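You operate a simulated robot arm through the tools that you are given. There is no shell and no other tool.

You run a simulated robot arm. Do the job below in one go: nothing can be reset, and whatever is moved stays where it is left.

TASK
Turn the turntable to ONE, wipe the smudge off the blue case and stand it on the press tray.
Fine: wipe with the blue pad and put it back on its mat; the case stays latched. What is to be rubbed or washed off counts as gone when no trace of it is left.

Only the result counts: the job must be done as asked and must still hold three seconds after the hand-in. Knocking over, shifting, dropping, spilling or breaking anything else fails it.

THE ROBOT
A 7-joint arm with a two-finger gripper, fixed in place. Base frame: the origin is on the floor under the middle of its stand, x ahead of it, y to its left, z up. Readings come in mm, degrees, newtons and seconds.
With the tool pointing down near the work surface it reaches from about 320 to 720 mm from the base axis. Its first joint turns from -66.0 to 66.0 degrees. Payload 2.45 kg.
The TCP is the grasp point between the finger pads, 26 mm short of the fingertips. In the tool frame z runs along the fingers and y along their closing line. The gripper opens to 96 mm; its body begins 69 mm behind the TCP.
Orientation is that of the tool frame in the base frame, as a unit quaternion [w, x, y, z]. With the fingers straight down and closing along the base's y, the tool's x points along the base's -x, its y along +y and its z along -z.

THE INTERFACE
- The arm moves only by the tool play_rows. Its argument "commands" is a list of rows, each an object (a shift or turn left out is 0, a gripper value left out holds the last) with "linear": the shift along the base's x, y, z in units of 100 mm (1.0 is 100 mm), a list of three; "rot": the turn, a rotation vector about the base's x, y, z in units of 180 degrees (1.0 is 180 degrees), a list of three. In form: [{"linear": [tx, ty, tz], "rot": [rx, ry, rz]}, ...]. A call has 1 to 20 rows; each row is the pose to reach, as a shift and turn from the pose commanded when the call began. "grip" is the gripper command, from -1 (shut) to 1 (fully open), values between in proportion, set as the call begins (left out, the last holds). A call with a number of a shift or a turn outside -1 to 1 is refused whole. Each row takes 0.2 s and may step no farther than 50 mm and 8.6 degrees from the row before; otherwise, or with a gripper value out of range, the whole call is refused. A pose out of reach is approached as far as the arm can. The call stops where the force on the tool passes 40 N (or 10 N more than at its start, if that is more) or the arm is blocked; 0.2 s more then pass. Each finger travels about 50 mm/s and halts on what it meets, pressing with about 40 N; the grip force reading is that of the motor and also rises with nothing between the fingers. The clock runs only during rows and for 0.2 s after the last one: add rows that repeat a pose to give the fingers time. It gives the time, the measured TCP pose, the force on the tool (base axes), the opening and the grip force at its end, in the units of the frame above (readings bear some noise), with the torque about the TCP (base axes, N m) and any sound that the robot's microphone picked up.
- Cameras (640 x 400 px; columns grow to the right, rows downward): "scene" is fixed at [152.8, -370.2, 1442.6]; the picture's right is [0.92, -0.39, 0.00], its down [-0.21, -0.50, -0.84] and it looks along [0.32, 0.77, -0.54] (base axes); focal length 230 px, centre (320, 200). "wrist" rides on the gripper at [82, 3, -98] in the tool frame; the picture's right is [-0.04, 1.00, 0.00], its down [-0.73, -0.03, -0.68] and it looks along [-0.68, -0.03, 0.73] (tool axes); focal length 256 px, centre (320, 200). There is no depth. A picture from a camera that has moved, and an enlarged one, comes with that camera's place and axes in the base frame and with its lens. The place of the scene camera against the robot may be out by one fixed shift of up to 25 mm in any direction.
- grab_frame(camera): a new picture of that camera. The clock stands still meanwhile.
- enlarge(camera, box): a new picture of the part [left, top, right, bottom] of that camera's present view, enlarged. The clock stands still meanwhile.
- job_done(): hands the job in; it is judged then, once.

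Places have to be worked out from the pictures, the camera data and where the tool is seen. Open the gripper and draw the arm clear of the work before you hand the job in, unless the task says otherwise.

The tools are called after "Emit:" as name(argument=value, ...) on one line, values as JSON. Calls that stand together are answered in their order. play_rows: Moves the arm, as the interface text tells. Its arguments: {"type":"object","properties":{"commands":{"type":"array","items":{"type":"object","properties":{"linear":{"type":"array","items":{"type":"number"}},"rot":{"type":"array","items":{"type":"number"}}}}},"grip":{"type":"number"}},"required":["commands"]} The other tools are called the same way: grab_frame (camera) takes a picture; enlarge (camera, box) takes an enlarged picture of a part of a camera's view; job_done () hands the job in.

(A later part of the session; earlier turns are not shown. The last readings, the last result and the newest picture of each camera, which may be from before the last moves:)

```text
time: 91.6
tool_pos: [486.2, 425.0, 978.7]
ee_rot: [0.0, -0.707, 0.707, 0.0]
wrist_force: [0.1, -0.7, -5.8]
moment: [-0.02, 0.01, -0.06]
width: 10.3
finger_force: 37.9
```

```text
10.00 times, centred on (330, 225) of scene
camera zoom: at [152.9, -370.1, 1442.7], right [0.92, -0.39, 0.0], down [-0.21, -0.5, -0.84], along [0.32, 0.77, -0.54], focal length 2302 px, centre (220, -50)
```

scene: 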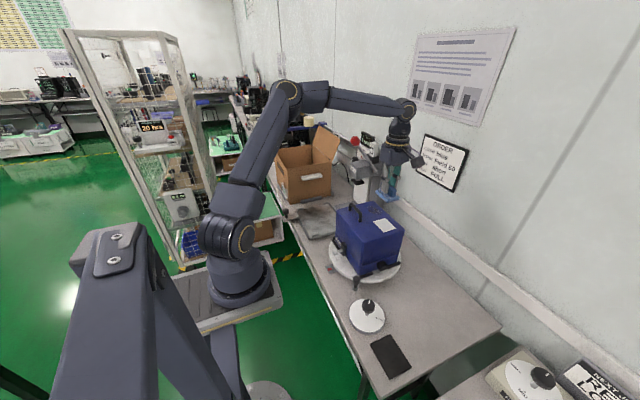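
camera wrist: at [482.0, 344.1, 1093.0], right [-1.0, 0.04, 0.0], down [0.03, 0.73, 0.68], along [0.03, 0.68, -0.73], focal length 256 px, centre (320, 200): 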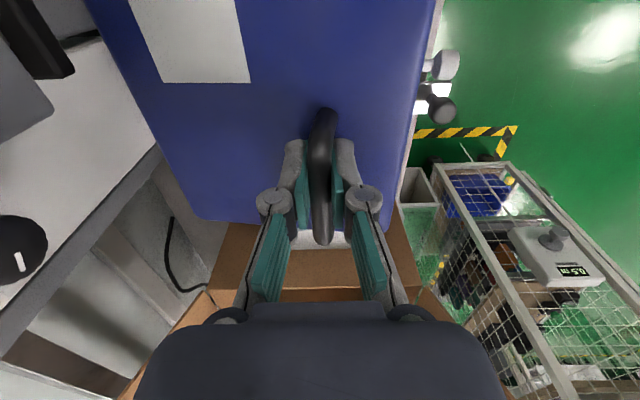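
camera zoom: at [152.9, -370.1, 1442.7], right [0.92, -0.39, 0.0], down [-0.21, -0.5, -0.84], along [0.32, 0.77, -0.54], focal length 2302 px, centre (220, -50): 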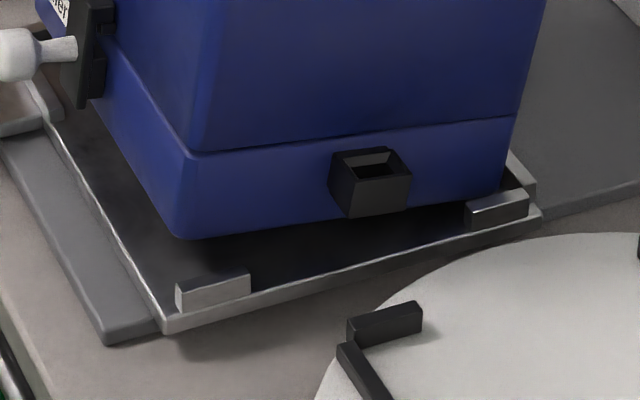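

Moments are starting to shift, so the edge is just grazing. I'll press 1.5 mm more while drawing 3 mm toward -x, and check.

Emit:
play_rows(commands=[{"linear": [-0.01, 0, -0.008]}, {"linear": [-0.02, 0, -0.015]}, {"linear": [-0.03, 0, -0.02]}, {"linear": [-0.03, 0, -0.02]}])

Emit:
enlarge(camera="scene", box=[305, 205, 355, 245])

```text
time: 92.6
tool_pos: [482.5, 425.5, 976.1]
ee_rot: [0.0, -0.707, 0.708, 0.0]
wrist_force: [0.6, -1.0, -6.2]
moment: [-0.15, 0.01, -0.14]
width: 10.1
finger_force: 37.4
```

```text
10.00 times, centred on (330, 225) of scene
camera zoom: at [152.9, -370.1, 1442.6], right [0.92, -0.39, 0.0], down [-0.21, -0.5, -0.84], along [0.32, 0.77, -0.54], focal length 2302 px, centre (220, -50)
```

zoom: 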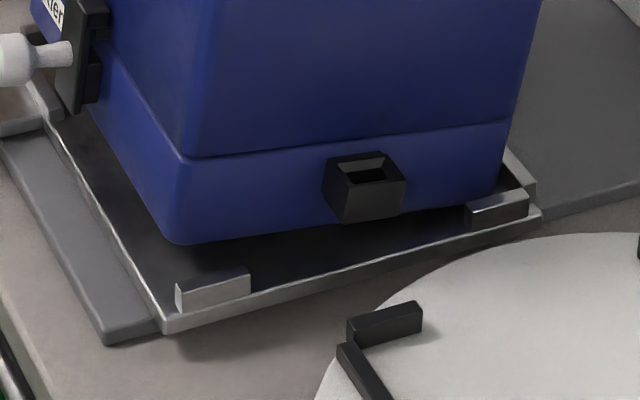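

The sideways readings (Fy≈-1 N, Mz and Mx negative) say the case's +y face is brushing the far +y lug. I'll lift 4 mm, shift 5 mm toward -y, and come back down.

Emit:
play_rows(commands=[{"linear": [0, 0, 0.03]}, {"linear": [0, -0.01, 0.05]}, {"linear": [0, -0.03, 0.05]}, {"linear": [0, -0.05, 0.05]}, {"linear": [0, -0.05, 0.05]}])

Emit:
play_rows(commands=[{"linear": [0, 0, -0.02]}, {"linear": [0, 0, -0.04]}, {"linear": [0, 0, -0.05]}, {"linear": [0, 0, -0.05]}])

Emit:
enlarge(camera="scene", box=[305, 205, 355, 245])

```text
time: 93.8
tool_pos: [481.7, 421.2, 981.8]
ee_rot: [0.001, 0.708, -0.706, 0.0]
wrist_force: [0.4, 1.1, -5.7]
moment: [0.12, 0.04, 0.01]
width: 10.1
finger_force: 37.8
```

```text
time: 94.8
tool_pos: [482.1, 421.0, 976.4]
ee_rot: [-0.001, 0.708, -0.706, 0.0]
wrist_force: [-0.9, 0.6, -4.5]
moment: [-0.03, 0.0, -0.02]
width: 10.3
finger_force: 37.6
```

```text
10.00 times, centred on (330, 225) of scene
camera zoom: at [152.9, -370.1, 1442.7], right [0.92, -0.39, 0.0], down [-0.21, -0.5, -0.84], along [0.32, 0.77, -0.54], focal length 2302 px, centre (220, -50)
```

zoom: 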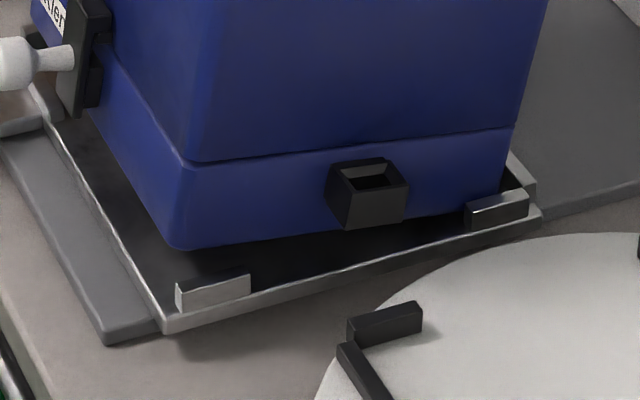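

Now it rests lightly on the tray (about 1.5 N) without side load. I'll press 1 mm more and draw 18 mm toward -x at constant height to bring the tray back.

Emit:
play_rows(commands=[{"linear": [0, 0, -0.01]}, {"linear": [-0.03, 0, -0.01]}, {"linear": [-0.06, 0, -0.01]}, {"linear": [-0.09, 0, -0.01]}, {"linear": [-0.12, 0, -0.01]}, {"linear": [-0.12, 0, -0.01]}])

Emit:
enlarge(camera="scene", box=[305, 205, 355, 245])

```text
time: 96.2
tool_pos: [469.8, 420.5, 976.7]
ee_rot: [0.0, 0.708, -0.707, 0.0]
wrist_force: [1.2, 0.3, -5.4]
moment: [0.09, 0.06, 0.01]
width: 10.2
finger_force: 37.7
```

```text
10.00 times, centred on (330, 225) of scene
camera zoom: at [152.9, -370.1, 1442.7], right [0.92, -0.39, 0.0], down [-0.21, -0.5, -0.84], along [0.32, 0.77, -0.54], focal length 2302 px, centre (220, -50)
```

zoom: 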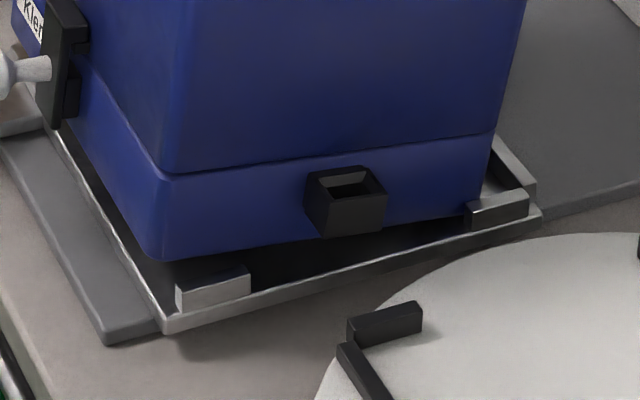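

The tray didn't follow at this light load; the case just slid on it. So I'll seat the case properly in the tray where it is now (inner x about 414–582), then pull the tray back by its own knob. First a small lift and a shift toward +x.

Emit:
play_rows(commands=[{"linear": [0, 0, 0.03]}, {"linear": [0.03, 0, 0.05]}, {"linear": [0.09, 0, 0.05]}, {"linear": [0.15, 0, 0.05]}, {"linear": [0.2, 0, 0.05]}, {"linear": [0.23, 0, 0.05]}, {"linear": [0.23, 0, 0.05]}])

Emit:
enlarge(camera="scene", box=[305, 205, 355, 245])

Emit:
enlarge(camera="scene", box=[310, 165, 400, 245])

```text
time: 97.8
tool_pos: [493.2, 421.8, 981.7]
ee_rot: [0.001, 0.707, -0.707, 0.001]
wrist_force: [-0.4, 0.1, -6.5]
moment: [0.07, 0.06, -0.02]
width: 10.2
finger_force: 37.6
```

```text
10.00 times, centred on (330, 225) of scene
camera zoom: at [152.9, -370.1, 1442.7], right [0.92, -0.39, 0.0], down [-0.21, -0.5, -0.84], along [0.32, 0.77, -0.54], focal length 2302 px, centre (220, -50)
```

zoom: 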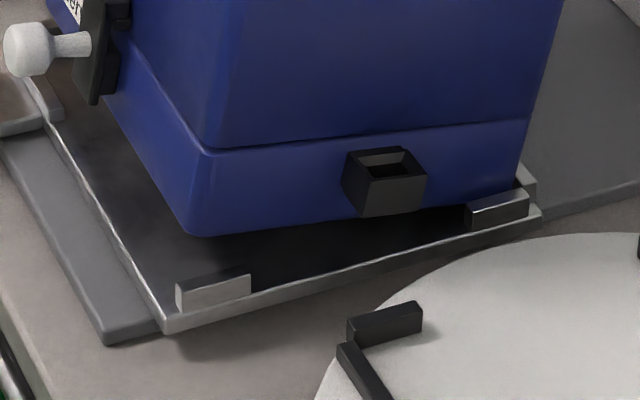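

```text
5.00 times, centred on (355, 205) of scene
camera zoom: at [152.9, -370.1, 1442.7], right [0.92, -0.39, 0.0], down [-0.21, -0.5, -0.84], along [0.32, 0.77, -0.54], focal length 1151 px, centre (145, 175)
```

zoom: 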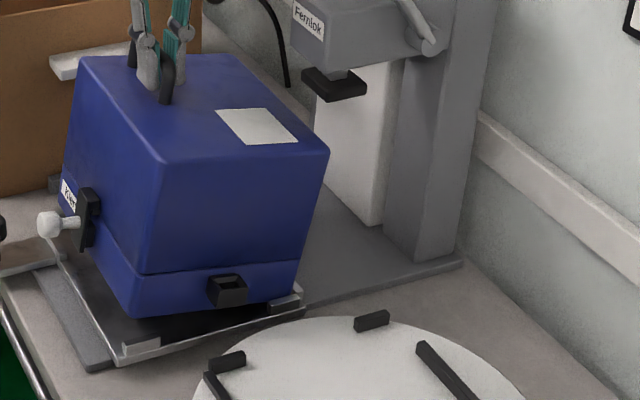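

The lower edge sits about 8 mm short of the far lip and between the side lugs. I'll pivot the case down about that edge: lowering while moving toward -x in step.

Emit:
play_rows(commands=[{"linear": [0.01, 0, -0.025]}, {"linear": [0.02, 0, -0.045]}, {"linear": [-0.02, 0, -0.065]}, {"linear": [-0.06, 0, -0.09]}, {"linear": [-0.1, 0, -0.11]}, {"linear": [-0.1, 0, -0.11]}])

Emit:
enlarge(camera="scene", box=[305, 205, 355, 245])

```text
time: 99.2
tool_pos: [482.5, 421.4, 971.2]
ee_rot: [0.001, 0.708, -0.706, 0.0]
wrist_force: [-1.1, 1.1, -3.0]
moment: [0.02, 0.01, -0.03]
width: 10.3
finger_force: 37.0
```

```text
10.00 times, centred on (330, 225) of scene
camera zoom: at [152.8, -370.1, 1442.7], right [0.92, -0.39, 0.0], down [-0.21, -0.5, -0.84], along [0.32, 0.77, -0.54], focal length 2302 px, centre (220, -50)
```

zoom: 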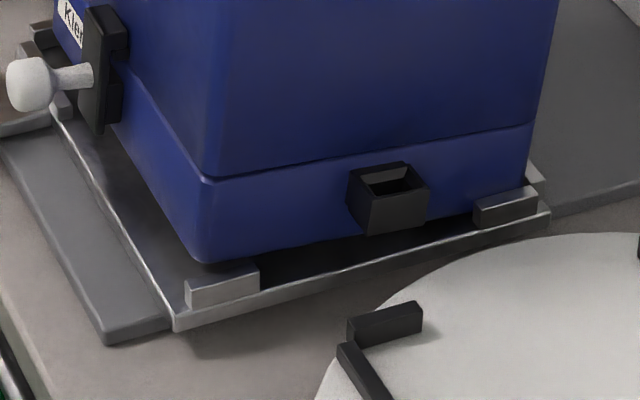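

Half the weight is on the tray now, though the tray crept another ~4 mm. I'll continue the pivot with a bit more -x travel per mm of lowering.

Emit:
play_rows(commands=[{"linear": [-0.05, 0, -0.015]}, {"linear": [-0.09, 0, -0.035]}, {"linear": [-0.13, 0, -0.055]}, {"linear": [-0.17, 0, -0.075]}, {"linear": [-0.17, 0, -0.075]}])

Emit:
enlarge(camera="scene", box=[305, 205, 355, 245])

```text
time: 100.4
tool_pos: [465.3, 425.1, 967.5]
ee_rot: [-0.004, 0.708, -0.706, -0.001]
wrist_force: [1.5, 14.0, 29.6]
moment: [0.19, -0.03, 0.2]
width: 9.9
finger_force: 38.4
```

```text
10.00 times, centred on (330, 225) of scene
camera zoom: at [152.4, -370.2, 1442.7], right [0.92, -0.39, 0.0], down [-0.21, -0.5, -0.84], along [0.32, 0.77, -0.54], focal length 2302 px, centre (220, -50)
```

zoom: 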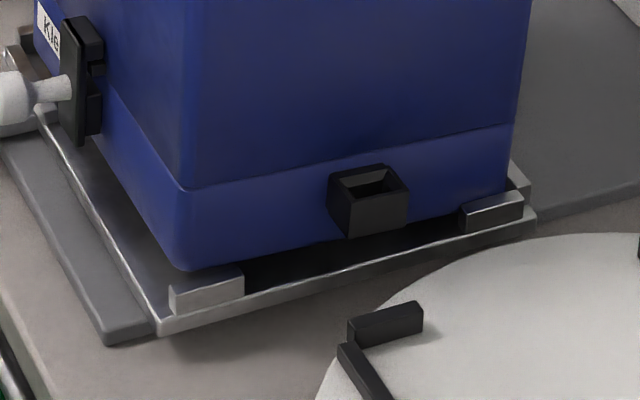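

It jammed: Fy +14 N and Fz +30 N say the -y bottom edge is riding on the -y lug. I'll lift off right away and look at the yaw and y alignment.

Emit:
play_rows(commands=[{"linear": [0, 0, 0.03]}, {"linear": [0, 0, 0.06]}, {"linear": [0, 0, 0.08]}, {"linear": [0, 0, 0.08]}])

Emit:
enlarge(camera="scene", box=[305, 205, 355, 245])

Emit:
grab_frame(camera="wrist")

Emit:
enlarge(camera="wrist", box=[80, 0, 480, 250])

```text
time: 101.4
tool_pos: [465.6, 419.5, 968.6]
ee_rot: [-0.003, -0.706, 0.708, -0.001]
wrist_force: [0.8, 5.2, -4.3]
moment: [0.94, 0.14, 0.62]
width: 10.2
finger_force: 37.7
```

```text
10.00 times, centred on (330, 225) of scene
camera zoom: at [152.9, -370.0, 1442.7], right [0.92, -0.39, 0.0], down [-0.21, -0.5, -0.84], along [0.32, 0.77, -0.54], focal length 2302 px, centre (220, -50)
```

zoom: 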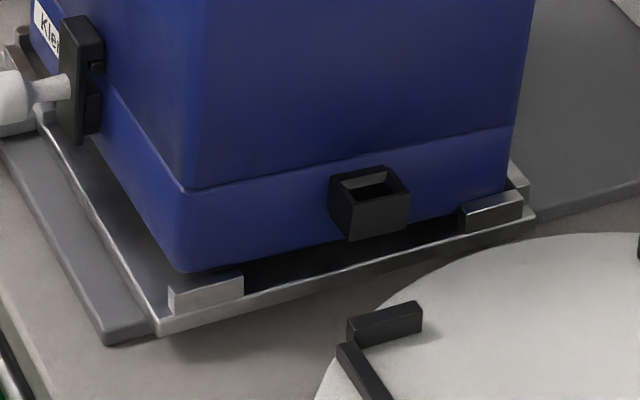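

```text
taken
camera wrist: at [462.9, 338.4, 1067.3], right [-1.0, 0.04, 0.0], down [0.03, 0.74, 0.68], along [0.03, 0.68, -0.74], focal length 256 px, centre (320, 200)
```

wrist: 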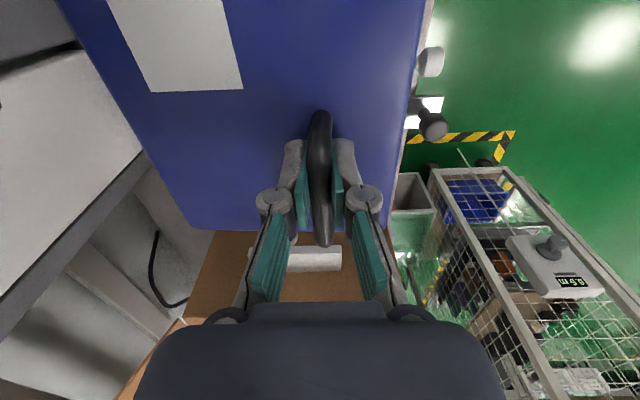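

```text
1.60 times, centred on (280, 125) of wrist
camera zoom: at [462.9, 338.4, 1067.3], right [-1.0, 0.04, 0.0], down [0.03, 0.74, 0.68], along [0.03, 0.68, -0.74], focal length 410 px, centre (384, 320)
```

zoom: 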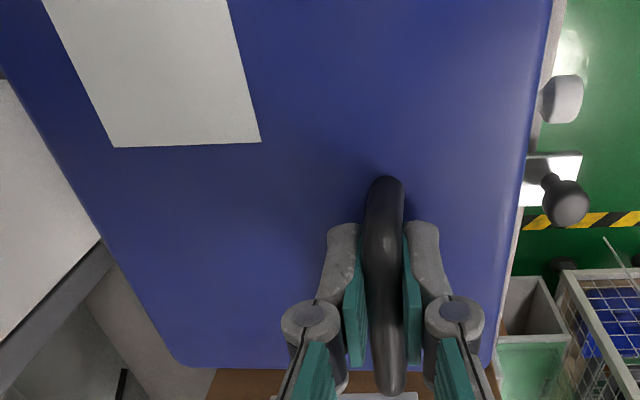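

The readings now show the -y far lug pushing the case toward +y at its low edge. Since +y contact came at TCP y≈425.5 and -y contact at about 420, the fit is near y≈423. I'll lift a little and shift 3 mm toward +y.

Emit:
play_rows(commands=[{"linear": [0, 0, 0.02]}, {"linear": [0, 0.01, 0.04]}, {"linear": [0, 0.02, 0.05]}, {"linear": [0, 0.03, 0.05]}, {"linear": [0, 0.03, 0.05]}])

Emit:
enlarge(camera="scene", box=[305, 205, 355, 245])

```text
time: 102.6
tool_pos: [466.7, 423.0, 974.7]
ee_rot: [0.0, 0.707, -0.707, 0.0]
wrist_force: [-0.7, 0.9, -5.7]
moment: [0.1, 0.06, 0.0]
width: 10.0
finger_force: 37.1
```

```text
10.00 times, centred on (330, 225) of scene
camera zoom: at [152.9, -370.1, 1442.7], right [0.92, -0.39, 0.0], down [-0.21, -0.5, -0.84], along [0.32, 0.77, -0.54], focal length 2302 px, centre (220, -50)
```

zoom: 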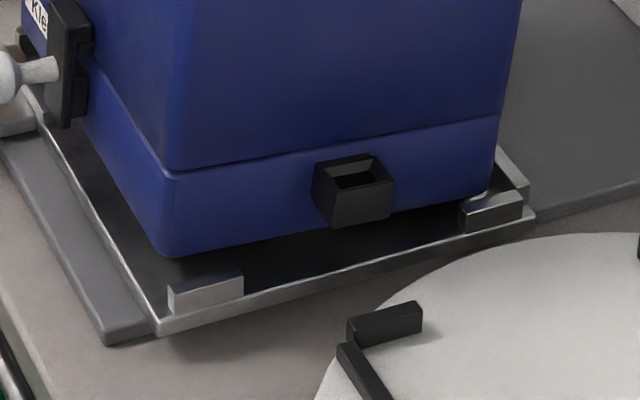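

Now it hangs free with about 7° of lean. At this lower height the arm may reach a tilted pose, so I'll rotate the tool -6° about y to level the case, shifting 10 mm toward +x, so it can go straight down.

Emit:
play_rows(commands=[{"linear": [0.02, 0, 0.02], "rot": [0, -0.006, 0]}, {"linear": [0.04, 0, 0.03], "rot": [0, -0.012, 0]}, {"linear": [0.06, 0, 0.03], "rot": [0, -0.018, 0]}, {"linear": [0.08, 0, 0.03], "rot": [0, -0.024, 0]}, {"linear": [0.1, 0, 0.03], "rot": [0, -0.03, 0]}, {"linear": [0.1, 0, 0.03], "rot": [0, -0.0361, 0]}, {"linear": [0.1, 0, 0.03], "rot": [0, -0.0361, 0]}])

Emit:
enlarge(camera="scene", box=[305, 205, 355, 245])

Emit:
enlarge(camera="scene", box=[290, 165, 380, 245])

```text
time: 104.2
tool_pos: [475.8, 422.9, 980.1]
ee_rot: [-0.04, 0.707, -0.705, 0.04]
wrist_force: [-0.5, 0.1, -6.1]
moment: [0.09, 0.1, 0.0]
width: 10.0
finger_force: 37.3
```

```text
10.00 times, centred on (330, 225) of scene
camera zoom: at [152.9, -370.1, 1442.7], right [0.92, -0.39, 0.0], down [-0.21, -0.5, -0.84], along [0.32, 0.77, -0.54], focal length 2302 px, centre (220, -50)
```

zoom: 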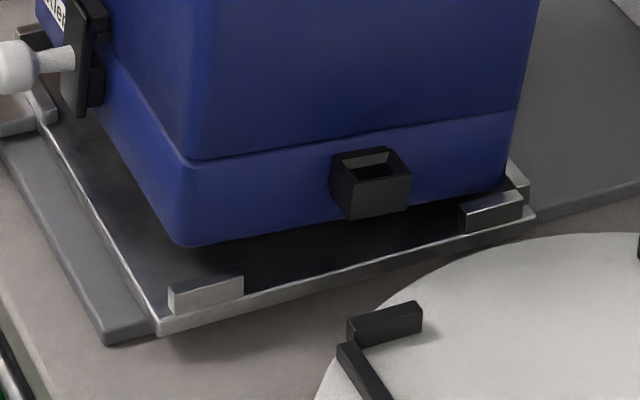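

```text
5.00 times, centred on (335, 205) of scene
camera zoom: at [152.9, -370.1, 1442.7], right [0.92, -0.39, 0.0], down [-0.21, -0.5, -0.84], along [0.32, 0.77, -0.54], focal length 1151 px, centre (245, 175)
```

zoom: 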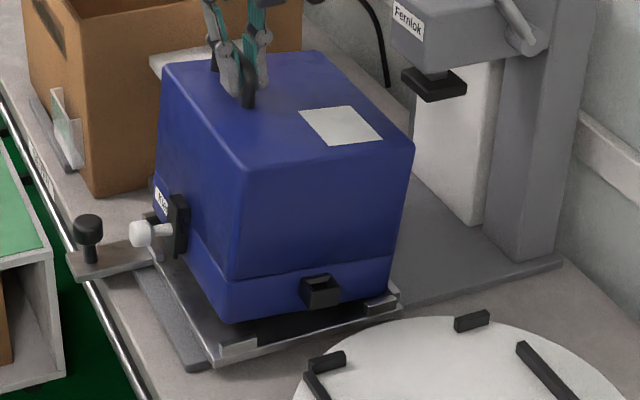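

The tool took the tilt without a reach problem, and the lean reads about 7° from the vertical edge. I'll rotate 5° further.

Emit:
play_rows(commands=[{"rot": [0, -0.006, 0]}, {"rot": [0, -0.012, 0]}, {"rot": [0, -0.018, 0]}, {"rot": [0, -0.024, 0]}, {"rot": [0, -0.03, 0]}, {"rot": [0, -0.03, 0]}])

Emit:
enlarge(camera="scene", box=[290, 165, 380, 245])

Emit:
enlarge(camera="scene", box=[305, 205, 355, 245])

```text
time: 105.6
tool_pos: [507.1, 424.6, 974.2]
ee_rot: [-0.074, 0.704, -0.703, 0.071]
wrist_force: [-2.7, 2.3, 1.2]
moment: [-0.11, -0.05, -0.07]
width: 10.1
finger_force: 37.2
out of reach, approached as far as the arm can: row 1, 2, 3, 4, 5, 6
```

```text
5.00 times, centred on (335, 205) of scene
camera zoom: at [152.7, -370.1, 1442.7], right [0.92, -0.39, 0.0], down [-0.21, -0.5, -0.84], along [0.32, 0.77, -0.54], focal length 1151 px, centre (245, 175)
```

zoom: 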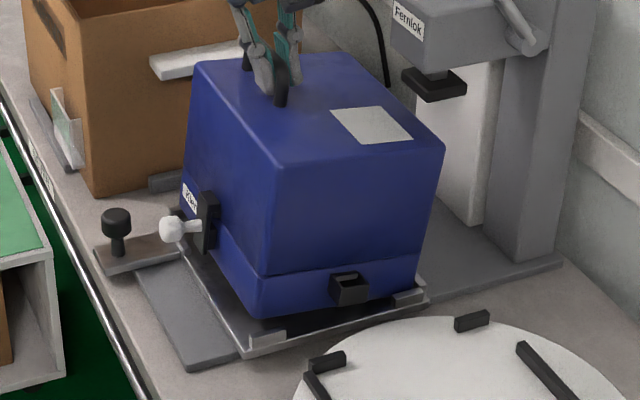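

```text
10.00 times, centred on (330, 225) of scene
camera zoom: at [152.7, -370.1, 1442.7], right [0.92, -0.39, 0.0], down [-0.21, -0.5, -0.84], along [0.32, 0.77, -0.54], focal length 2302 px, centre (220, -50)
```

zoom: 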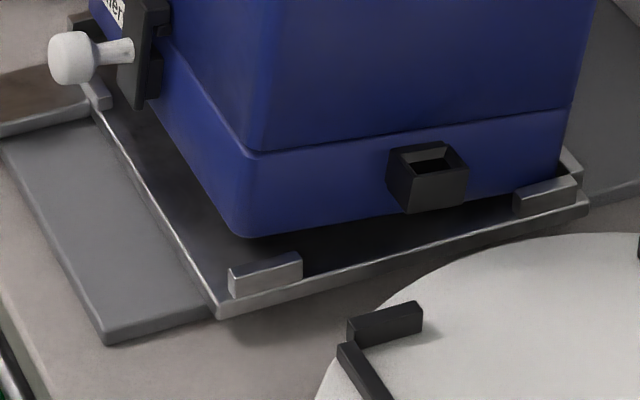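

The reach limit dragged the arm and tray another ~25 mm toward +x, so tilting the tool further is not workable here. I'll lift slightly and rotate the tool back to vertical.

Emit:
play_rows(commands=[{"linear": [-0.03, 0, 0.03], "rot": [0, 0.008, 0]}, {"linear": [-0.06, 0, 0.06], "rot": [0, 0.018, 0]}, {"linear": [-0.09, 0, 0.1], "rot": [0, 0.03, 0]}, {"linear": [-0.12, 0, 0.12], "rot": [0, 0.042, 0]}, {"linear": [-0.12, 0, 0.12], "rot": [0, 0.054, 0]}, {"linear": [-0.12, 0, 0.12], "rot": [0, 0.0655, 0]}, {"linear": [-0.12, 0, 0.12], "rot": [0, 0.0655, 0]}])

Emit:
enlarge(camera="scene", box=[290, 165, 380, 245])

Emit:
grab_frame(camera="wrist")

```text
time: 107.2
tool_pos: [494.8, 422.4, 987.1]
ee_rot: [-0.001, 0.707, -0.707, 0.001]
wrist_force: [0.5, 0.6, -3.8]
moment: [-0.04, -0.08, -0.03]
width: 10.1
finger_force: 37.5
```

```text
5.00 times, centred on (335, 205) of scene
camera zoom: at [152.9, -370.1, 1442.7], right [0.92, -0.39, 0.0], down [-0.21, -0.5, -0.84], along [0.32, 0.77, -0.54], focal length 1151 px, centre (245, 175)
```

zoom: 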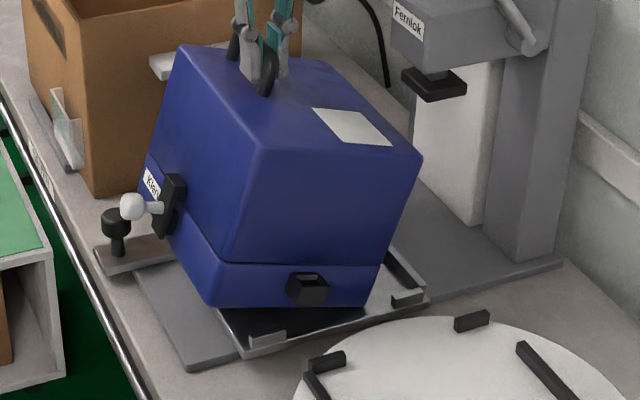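

```text
taken
camera wrist: at [492.6, 341.0, 1084.5], right [-1.0, 0.04, 0.0], down [0.03, 0.73, 0.68], along [0.03, 0.68, -0.73], focal length 256 px, centre (320, 200)
```

wrist: 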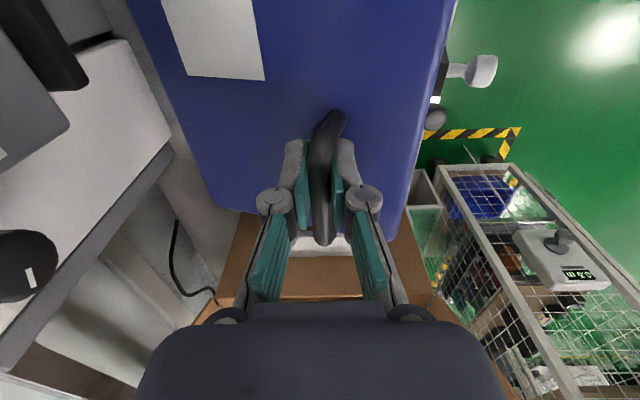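

The case now leans about 18° and the tray is about 40 mm off. Rather than fight here, I'll set the case down temporarily on the free bench area near (610, -125), restore the tray by its knob, and regrip lower so the fingertips on the lid hold it level. First I lift it clear of the tray.

Emit:
play_rows(commands=[{"linear": [-0.02, 0, 0.1]}, {"linear": [-0.06, 0, 0.2]}, {"linear": [-0.1, 0, 0.3]}, {"linear": [-0.15, 0, 0.4]}, {"linear": [-0.2, 0, 0.48]}, {"linear": [-0.2, 0, 0.48]}])

Emit:
enlarge(camera="scene", box=[280, 150, 400, 250])

```text
time: 108.6
tool_pos: [475.8, 420.6, 1035.0]
ee_rot: [0.001, -0.707, 0.708, -0.001]
wrist_force: [-0.6, -0.2, -5.9]
moment: [0.09, -0.12, -0.02]
width: 10.3
finger_force: 37.3
```

```text
4.00 times, centred on (340, 200) of scene
camera zoom: at [152.9, -370.1, 1442.7], right [0.92, -0.39, 0.0], down [-0.21, -0.5, -0.84], along [0.32, 0.77, -0.54], focal length 921 px, centre (240, 200)
```

zoom: 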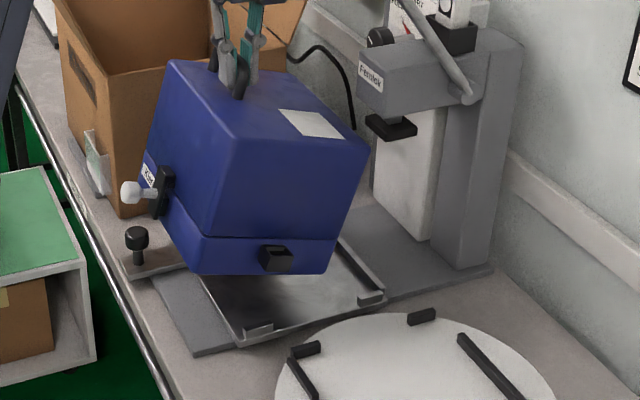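

The case hangs clear with its lowest corner near z≈815. I'll carry it back along -y over the turntable.

Emit:
play_rows(commands=[{"linear": [0, -0.05, 0]}, {"linear": [0, -0.15, 0]}, {"linear": [0, -0.29, 0]}, {"linear": [0, -0.43, 0]}, {"linear": [0, -0.57, 0]}, {"linear": [0, -0.71, 0]}, {"linear": [0, -0.85, 0]}, {"linear": [0, -1.0, 0]}])

Emit:
play_rows(commands=[{"linear": [0, -0.15, 0]}, {"linear": [0, -0.3, 0]}, {"linear": [0, -0.45, 0]}, {"linear": [0.04, -0.6, 0]}, {"linear": [0.08, -0.75, 0]}, {"linear": [0.12, -0.88, 0]}, {"linear": [0.15, -1.0, 0]}, {"linear": [0.15, -1.0, 0]}])

Emit:
grab_frame(camera="scene")

```text
time: 110.4
tool_pos: [474.3, 322.0, 1035.5]
ee_rot: [0.0, -0.707, 0.707, -0.001]
wrist_force: [-0.5, -0.3, -5.6]
moment: [0.1, -0.05, 0.0]
width: 10.2
finger_force: 37.5
```

```text
time: 112.2
tool_pos: [492.1, 221.4, 1034.8]
ee_rot: [0.0, 0.708, -0.707, 0.0]
wrist_force: [0.2, 0.3, -6.3]
moment: [0.09, -0.06, 0.01]
width: 10.4
finger_force: 37.7
```

```text
taken
```

scene: 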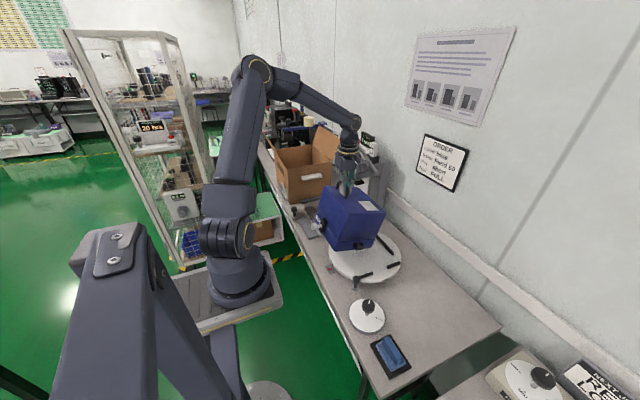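

Clear of the press. I'll carry it over the turntable toward the free bench area.

Emit:
play_rows(commands=[{"linear": [0.07, -0.14, 0]}, {"linear": [0.14, -0.28, 0]}, {"linear": [0.21, -0.42, 0]}, {"linear": [0.28, -0.56, 0]}, {"linear": [0.35, -0.7, 0]}, {"linear": [0.42, -0.84, 0]}, {"linear": [0.5, -1.0, 0]}])

Emit:
play_rows(commands=[{"linear": [0.06, -0.14, 0]}, {"linear": [0.12, -0.28, 0]}, {"linear": [0.18, -0.42, 0]}, {"linear": [0.24, -0.56, 0]}, {"linear": [0.3, -0.7, 0]}, {"linear": [0.36, -0.84, 0]}, {"linear": [0.36, -1.0, 0]}])

Emit:
play_rows(commands=[{"linear": [0, -0.14, 0]}, {"linear": [0, -0.28, 0]}, {"linear": [0, -0.42, 0]}, {"linear": [0, -0.56, 0]}, {"linear": [0, -0.7, 0]}, {"linear": [0, -0.84, 0]}, {"linear": [0, -1.0, 0]}, {"linear": [0, -1.0, 0]}])

Emit:
enlarge(camera="scene", box=[320, 200, 500, 380])

```text
time: 113.8
tool_pos: [540.6, 123.3, 1035.1]
ee_rot: [-0.001, 0.708, -0.706, 0.001]
wrist_force: [0.3, 0.3, -6.4]
moment: [0.11, -0.05, 0.02]
width: 10.2
finger_force: 37.3
```

```text
time: 115.4
tool_pos: [576.0, 22.7, 1034.0]
ee_rot: [0.001, -0.707, 0.707, -0.001]
wrist_force: [0.0, -1.1, -5.0]
moment: [0.1, -0.05, 0.02]
width: 10.4
finger_force: 37.5
```

```text
time: 117.2
tool_pos: [577.8, -76.6, 1034.5]
ee_rot: [0.0, 0.708, -0.707, 0.001]
wrist_force: [0.0, -0.6, -5.7]
moment: [0.12, -0.02, 0.01]
width: 10.3
finger_force: 37.5
```

```text
2.22 times, centred on (410, 290) of scene
camera zoom: at [152.9, -370.2, 1442.6], right [0.92, -0.39, 0.0], down [-0.21, -0.5, -0.84], along [0.32, 0.77, -0.54], focal length 512 px, centre (120, 0)
```

zoom: 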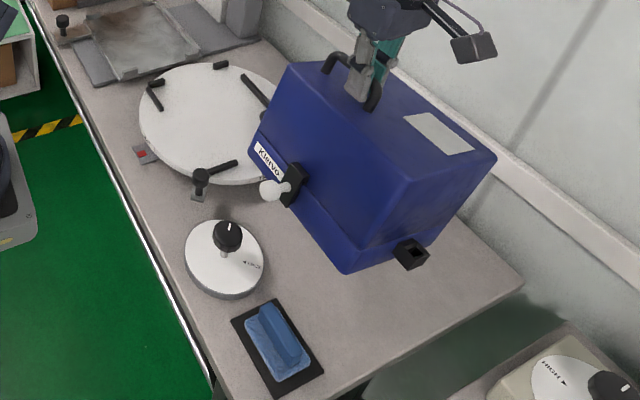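

Free bench lies below. I'll shift to about TCP (592, -100) and lower toward the bench, slowing before contact.

Emit:
play_rows(commands=[{"linear": [0.07, -0.12, 0]}, {"linear": [0.14, -0.24, 0]}, {"linear": [0.14, -0.24, -0.12]}, {"linear": [0.14, -0.24, -0.25]}, {"linear": [0.14, -0.24, -0.38]}, {"linear": [0.14, -0.24, -0.5]}, {"linear": [0.14, -0.24, -0.58]}, {"linear": [0.14, -0.24, -0.58]}])

Emit:
enlarge(camera="scene", box=[340, 200, 480, 360])

```text
time: 119.0
tool_pos: [591.5, -103.6, 975.4]
ee_rot: [0.0, 0.707, -0.707, 0.0]
wrist_force: [0.0, 0.3, -6.4]
moment: [0.11, -0.01, 0.03]
width: 10.0
finger_force: 38.0
```

```text
2.50 times, centred on (410, 280) of scene
camera zoom: at [152.9, -370.2, 1442.6], right [0.92, -0.39, 0.0], down [-0.21, -0.5, -0.84], along [0.32, 0.77, -0.54], focal length 576 px, centre (95, 0)
```

zoom: 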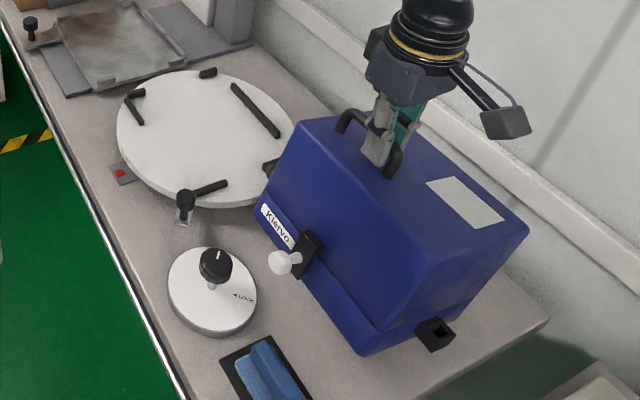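

About 15° lean with 12 mm to go. I'll lower onto the bench in small steps, easing toward -x as it levels out.

Emit:
play_rows(commands=[{"linear": [0, 0, -0.04]}, {"linear": [0, 0, -0.08]}, {"linear": [0, 0, -0.11]}, {"linear": [-0.03, 0, -0.14]}, {"linear": [-0.06, 0, -0.17]}, {"linear": [-0.09, 0, -0.2]}, {"linear": [-0.12, 0, -0.23]}, {"linear": [-0.12, 0, -0.23]}])

Emit:
enlarge(camera="scene", box=[340, 200, 480, 360])

```text
time: 120.8
tool_pos: [578.3, -102.1, 954.3]
ee_rot: [0.0, -0.706, 0.708, -0.001]
wrist_force: [-1.0, -2.9, -0.4]
moment: [0.16, -0.05, -0.02]
width: 10.2
finger_force: 36.9
```

```text
2.50 times, centred on (410, 280) of scene
camera zoom: at [152.8, -370.3, 1442.6], right [0.92, -0.39, 0.0], down [-0.21, -0.5, -0.84], along [0.32, 0.77, -0.54], focal length 576 px, centre (95, 0)
```

zoom: 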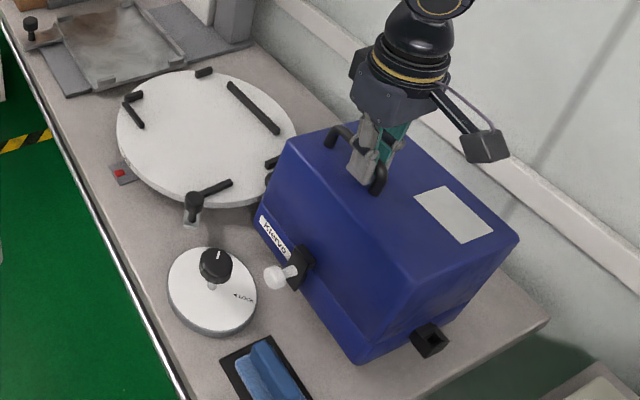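

The turntable's knob looks slightly shifted, and Fy reads -2.9 N, so the case may be touching the turntable. I'll zoom in before doing anything else.

Emit:
enlarge(camera="scene", box=[325, 215, 425, 295])

Emit:
enlarge(camera="scene", box=[380, 225, 430, 275])

Emit:
grab_frame(camera="wrist")

```text
5.00 times, centred on (375, 255) of scene
camera zoom: at [152.8, -370.3, 1442.6], right [0.92, -0.39, 0.0], down [-0.21, -0.5, -0.84], along [0.32, 0.77, -0.54], focal length 1151 px, centre (45, -75)
```

zoom: 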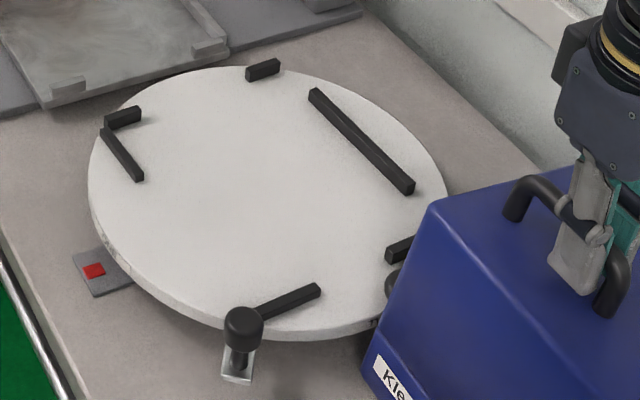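

```text
8.00 times, centred on (405, 250) of scene
camera zoom: at [152.8, -370.3, 1442.6], right [0.92, -0.39, 0.0], down [-0.21, -0.5, -0.84], along [0.32, 0.77, -0.54], focal length 1841 px, centre (-360, -200)
```

zoom: 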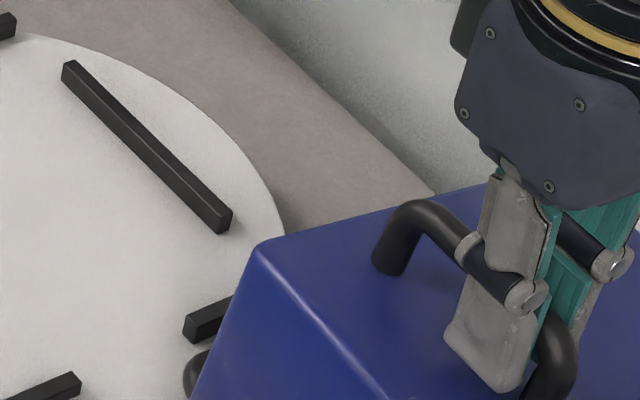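

```text
taken
camera wrist: at [574.8, -183.3, 1051.5], right [-1.0, 0.04, 0.0], down [0.03, 0.73, 0.68], along [0.03, 0.68, -0.73], focal length 256 px, centre (320, 200)
```

wrist: 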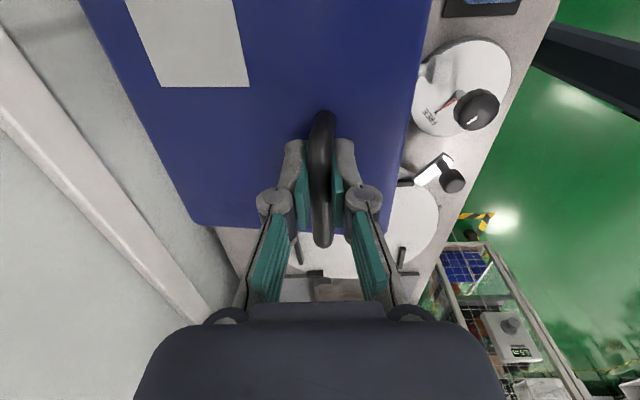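

A black round feature at the case's +y side is touching the turntable and has nudged it. I'll lift the case off, move it away toward -y, and look at that side.

Emit:
play_rows(commands=[{"linear": [0, 0, 0.05]}, {"linear": [0, -0.02, 0.12]}, {"linear": [0, -0.08, 0.22]}, {"linear": [0, -0.15, 0.32]}, {"linear": [0, -0.22, 0.4]}, {"linear": [0, -0.22, 0.4]}])

Emit:
enlarge(camera="scene", box=[325, 215, 425, 295])

Emit:
grab_frame(camera="wrist")

```text
time: 122.2
tool_pos: [579.0, -124.9, 992.1]
ee_rot: [0.001, -0.707, 0.707, 0.0]
wrist_force: [0.5, -0.3, -6.4]
moment: [0.09, 0.1, -0.01]
width: 10.0
finger_force: 37.3
```

```text
5.00 times, centred on (375, 255) of scene
camera zoom: at [152.9, -370.2, 1442.6], right [0.92, -0.39, 0.0], down [-0.21, -0.5, -0.84], along [0.32, 0.77, -0.54], focal length 1151 px, centre (45, -75)
```

zoom: 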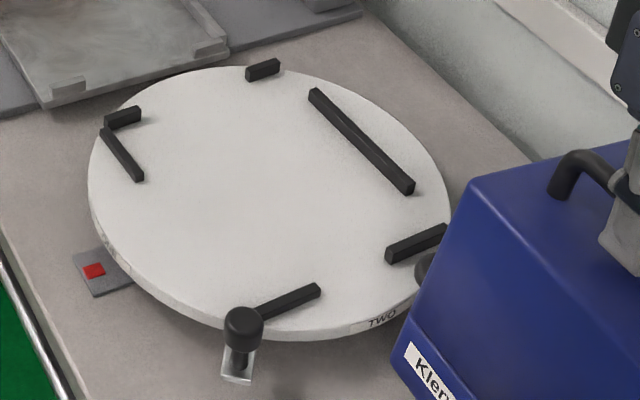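

```text
taken
camera wrist: at [575.0, -206.1, 1091.1], right [-1.0, 0.04, 0.0], down [0.03, 0.73, 0.68], along [0.03, 0.68, -0.73], focal length 256 px, centre (320, 200)
```

wrist: 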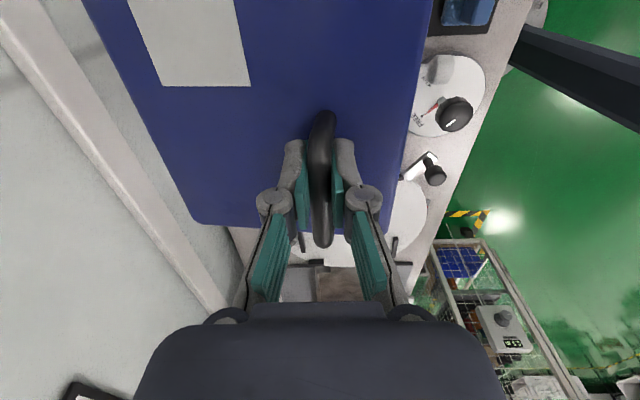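

There is a rounded black feature on the case's +y face, which explains the earlier contacts. I'll set the case down here at y≈-118, well clear of the turntable and inside the bench edge.

Emit:
play_rows(commands=[{"linear": [0.05, 0.03, -0.08]}, {"linear": [0.1, 0.06, -0.18]}, {"linear": [0.1, 0.06, -0.28]}, {"linear": [0.1, 0.06, -0.36]}, {"linear": [0.08, 0.06, -0.39]}, {"linear": [0.05, 0.06, -0.42]}, {"linear": [0.02, 0.06, -0.45]}, {"linear": [0.02, 0.06, -0.45]}])

Emit:
enlarge(camera="scene", box=[340, 200, 480, 360])

```text
time: 124.0
tool_pos: [581.4, -118.3, 948.3]
ee_rot: [0.001, -0.707, 0.708, 0.0]
wrist_force: [-0.7, -0.7, -3.7]
moment: [-0.35, -0.02, -0.16]
width: 10.1
finger_force: 37.5
```

```text
2.50 times, centred on (410, 280) of scene
camera zoom: at [152.9, -370.2, 1442.6], right [0.92, -0.39, 0.0], down [-0.21, -0.5, -0.84], along [0.32, 0.77, -0.54], focal length 576 px, centre (95, 0)
```

zoom: 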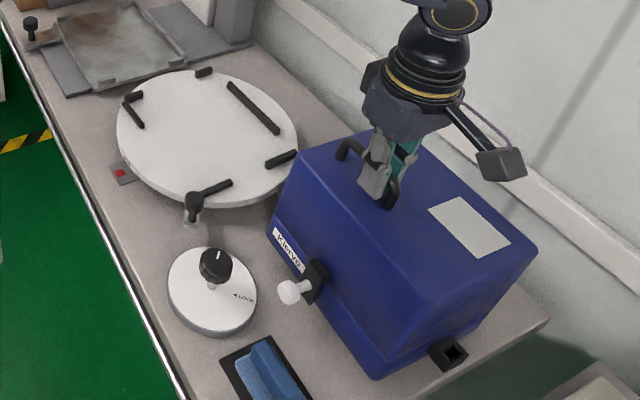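

The +x/-y corner touches the bench. I'll keep lowering with a small -x drift until it stands flat.

Emit:
play_rows(commands=[{"linear": [-0.03, 0, -0.02]}, {"linear": [-0.07, 0, -0.04]}, {"linear": [-0.11, 0, -0.06]}, {"linear": [-0.15, 0, -0.08]}, {"linear": [-0.15, 0, -0.08]}])

Emit:
enlarge(camera="scene", box=[340, 200, 480, 360])

```text
time: 125.2
tool_pos: [565.0, -118.1, 939.7]
ee_rot: [0.0, 0.708, -0.707, 0.0]
wrist_force: [2.3, 0.5, -1.4]
moment: [-0.29, -0.05, 0.12]
width: 10.4
finger_force: 37.3
```

```text
2.50 times, centred on (410, 280) of scene
camera zoom: at [152.9, -370.2, 1442.6], right [0.92, -0.39, 0.0], down [-0.21, -0.5, -0.84], along [0.32, 0.77, -0.54], focal length 576 px, centre (95, 0)
```

zoom: 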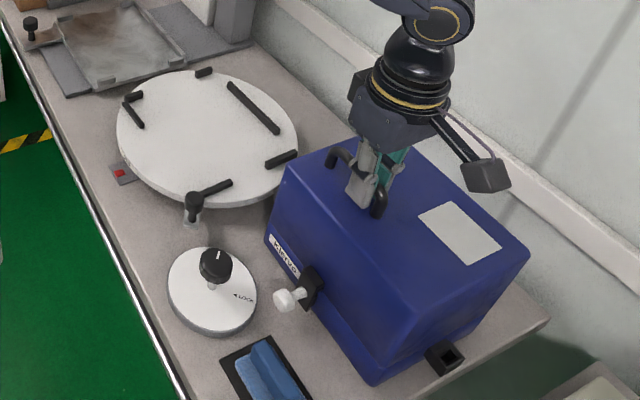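

Almost flat (TCP z≈940, as predicted). I'll lower 2 mm more and check the load.

Emit:
play_rows(commands=[{"linear": [-0.01, 0, -0.01]}, {"linear": [-0.02, 0, -0.02]}, {"linear": [-0.02, 0, -0.02]}])

Emit:
enlarge(camera="scene", box=[370, 230, 470, 330])

```text
time: 126.0
tool_pos: [565.2, -117.1, 940.2]
ee_rot: [0.0, 0.708, -0.707, 0.001]
wrist_force: [2.7, 4.9, 10.7]
moment: [-1.03, -0.04, 0.16]
width: 10.1
finger_force: 37.4
```

```text
4.00 times, centred on (420, 280) of scene
camera zoom: at [152.7, -370.0, 1442.7], right [0.92, -0.39, 0.0], down [-0.21, -0.5, -0.84], along [0.32, 0.77, -0.54], focal length 921 px, centre (-80, -120)
```

zoom: 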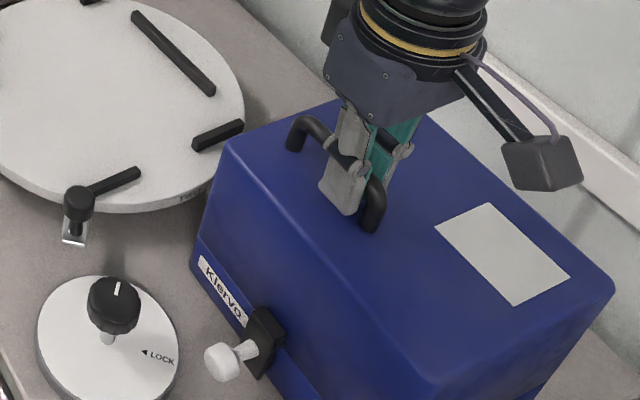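

It is standing with about 10 N of press. I'll ease up 1 mm and open the gripper to let it settle.

Emit:
play_rows(commands=[{"linear": [0, 0, 0.01]}, {"linear": [0, 0, 0.01]}])

Emit:
play_rows(commands=[{"linear": [0, 0, 0]}, {"linear": [0, 0, 0]}, {"linear": [0, 0, 0]}, {"linear": [0, 0, 0]}, {"linear": [0, 0, 0]}], grip=0.2)

Emit:
enlarge(camera="scene", box=[340, 200, 480, 360])

```text
time: 126.6
tool_pos: [564.3, -117.9, 940.5]
ee_rot: [0.001, -0.707, 0.707, 0.0]
wrist_force: [1.7, 0.9, -0.1]
moment: [-0.45, 0.01, 0.23]
width: 10.4
finger_force: 37.8
```

```text
time: 127.8
tool_pos: [563.7, -117.6, 940.1]
ee_rot: [-0.001, 0.708, -0.707, 0.0]
wrist_force: [0.5, 0.3, 1.4]
moment: [-0.01, -0.02, -0.02]
width: 57.7
finger_force: 0.1
```

```text
2.50 times, centred on (410, 280) of scene
camera zoom: at [152.8, -370.2, 1442.6], right [0.92, -0.39, 0.0], down [-0.21, -0.5, -0.84], along [0.32, 0.77, -0.54], focal length 576 px, centre (95, 0)
```

zoom: 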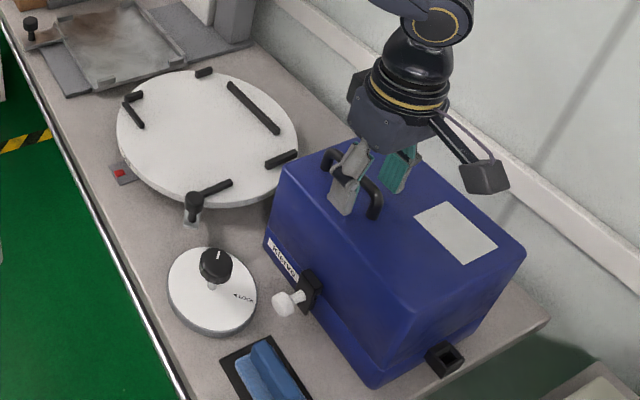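

The case stands stably on the bench, still latched. I'll retreat upward and swing the camera around to look at the case's +y face and the tray.

Emit:
play_rows(commands=[{"linear": [0, 0, 0.2]}, {"linear": [0, 0, 0.5]}, {"linear": [0, 0, 0.9]}, {"linear": [0, 0, 1.0]}])

Emit:
play_rows(commands=[{"linear": [-0.1, 0.2, 0.2], "rot": [0, 0, -0.045]}, {"linear": [-0.15, 0.4, 0.3], "rot": [0, 0, -0.09]}, {"linear": [-0.2, 0.6, 0.4], "rot": [0, 0, -0.135]}, {"linear": [-0.25, 0.8, 0.4], "rot": [0, 0, -0.18]}, {"linear": [-0.3, 1.0, 0.4], "rot": [0, 0, -0.225]}, {"linear": [-0.3, 1.0, 0.4], "rot": [0, 0, -0.27]}, {"linear": [-0.3, 1.0, 0.4], "rot": [0, 0, -0.315]}, {"linear": [-0.3, 1.0, 0.4], "rot": [0, 0, -0.36]}, {"linear": [-0.3, 1.0, 0.4], "rot": [0, 0, -0.405]}])

Emit:
play_rows(commands=[{"linear": [-0.05, 0.3, 0], "rot": [0, 0, -0.045]}, {"linear": [-0.1, 0.6, 0], "rot": [0, 0, -0.09]}, {"linear": [-0.2, 0.9, 0], "rot": [0, 0, -0.135]}, {"linear": [-0.3, 1.0, 0], "rot": [0, 0, -0.18]}, {"linear": [-0.3, 1.0, 0], "rot": [0, 0, -0.225]}, {"linear": [-0.3, 1.0, 0], "rot": [0, 0, -0.27]}, {"linear": [-0.3, 1.0, 0], "rot": [0, 0, -0.315]}, {"linear": [-0.3, 1.0, 0], "rot": [0, 0, -0.36]}, {"linear": [-0.3, 1.0, 0], "rot": [0, 0, -0.405]}, {"linear": [-0.3, 1.0, 0], "rot": [0, 0, -0.428]}, {"linear": [-0.3, 1.0, 0], "rot": [0, 0, -0.428]}])

Emit:
grab_frame(camera="wrist")

```text
time: 128.8
tool_pos: [564.0, -118.4, 1041.2]
ee_rot: [0.001, -0.707, 0.707, -0.001]
wrist_force: [-0.5, 0.3, -0.3]
moment: [0.0, 0.04, -0.03]
width: 57.4
finger_force: 0.0
```

```text
time: 130.8
tool_pos: [532.8, -17.9, 1081.4]
ee_rot: [-0.001, -0.147, 0.989, -0.001]
wrist_force: [0.3, 0.1, -0.3]
moment: [0.01, -0.01, -0.01]
width: 57.8
finger_force: 0.1
```

```text
time: 133.2
tool_pos: [444.4, 12.3, 1072.9]
ee_rot: [-0.001, 0.498, 0.867, 0.0]
wrist_force: [-0.2, -0.8, 0.7]
moment: [-0.01, 0.01, -0.03]
width: 57.7
finger_force: 0.1
out of reach, approached as far as the arm can: row 5, 8, 9, 10, 11
```

```text
taken
camera wrist: at [405.3, 84.4, 1169.6], right [0.88, 0.47, 0.0], down [0.34, -0.65, 0.68], along [0.32, -0.6, -0.73], focal length 256 px, centre (320, 200)
```

wrist: 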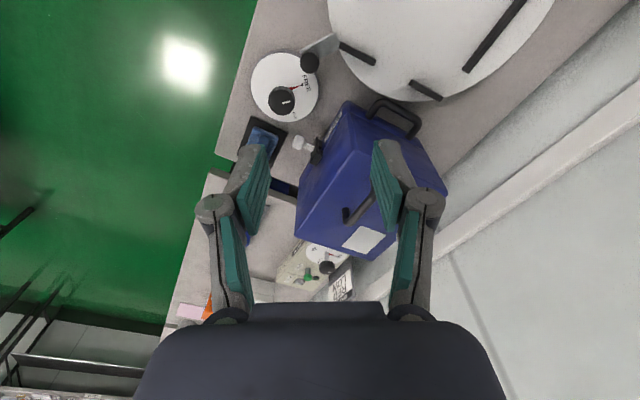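

The +y face carries a second, U-shaped handle. I'll zoom in on it and on the surroundings.

Emit:
enlarge(camera="wrist", box=[280, 80, 460, 270])

Emit:
enlarge(camera="wrist", box=[330, 80, 450, 160])

```text
2.11 times, centred on (370, 175) of wrist
camera zoom: at [405.3, 84.4, 1169.6], right [0.88, 0.47, 0.0], down [0.34, -0.65, 0.68], along [0.32, -0.6, -0.73], focal length 539 px, centre (215, 253)
```

zoom: 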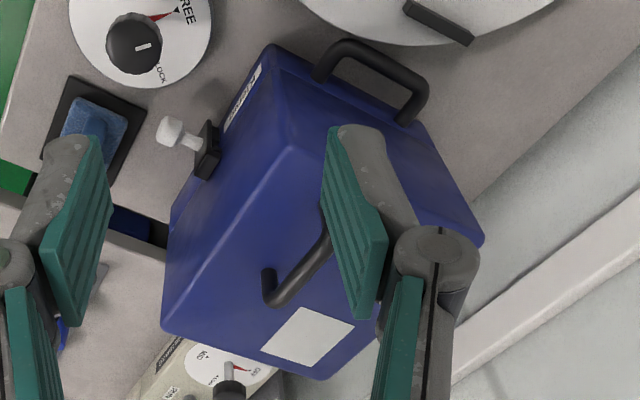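

```text
5.00 times, centred on (390, 120) of wrist
camera zoom: at [405.3, 84.4, 1169.6], right [0.88, 0.47, 0.0], down [0.34, -0.65, 0.68], along [0.32, -0.6, -0.73], focal length 1280 px, centre (-30, 600)
```

zoom: 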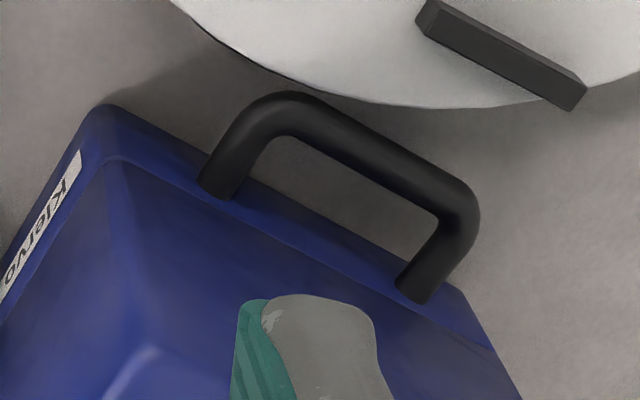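

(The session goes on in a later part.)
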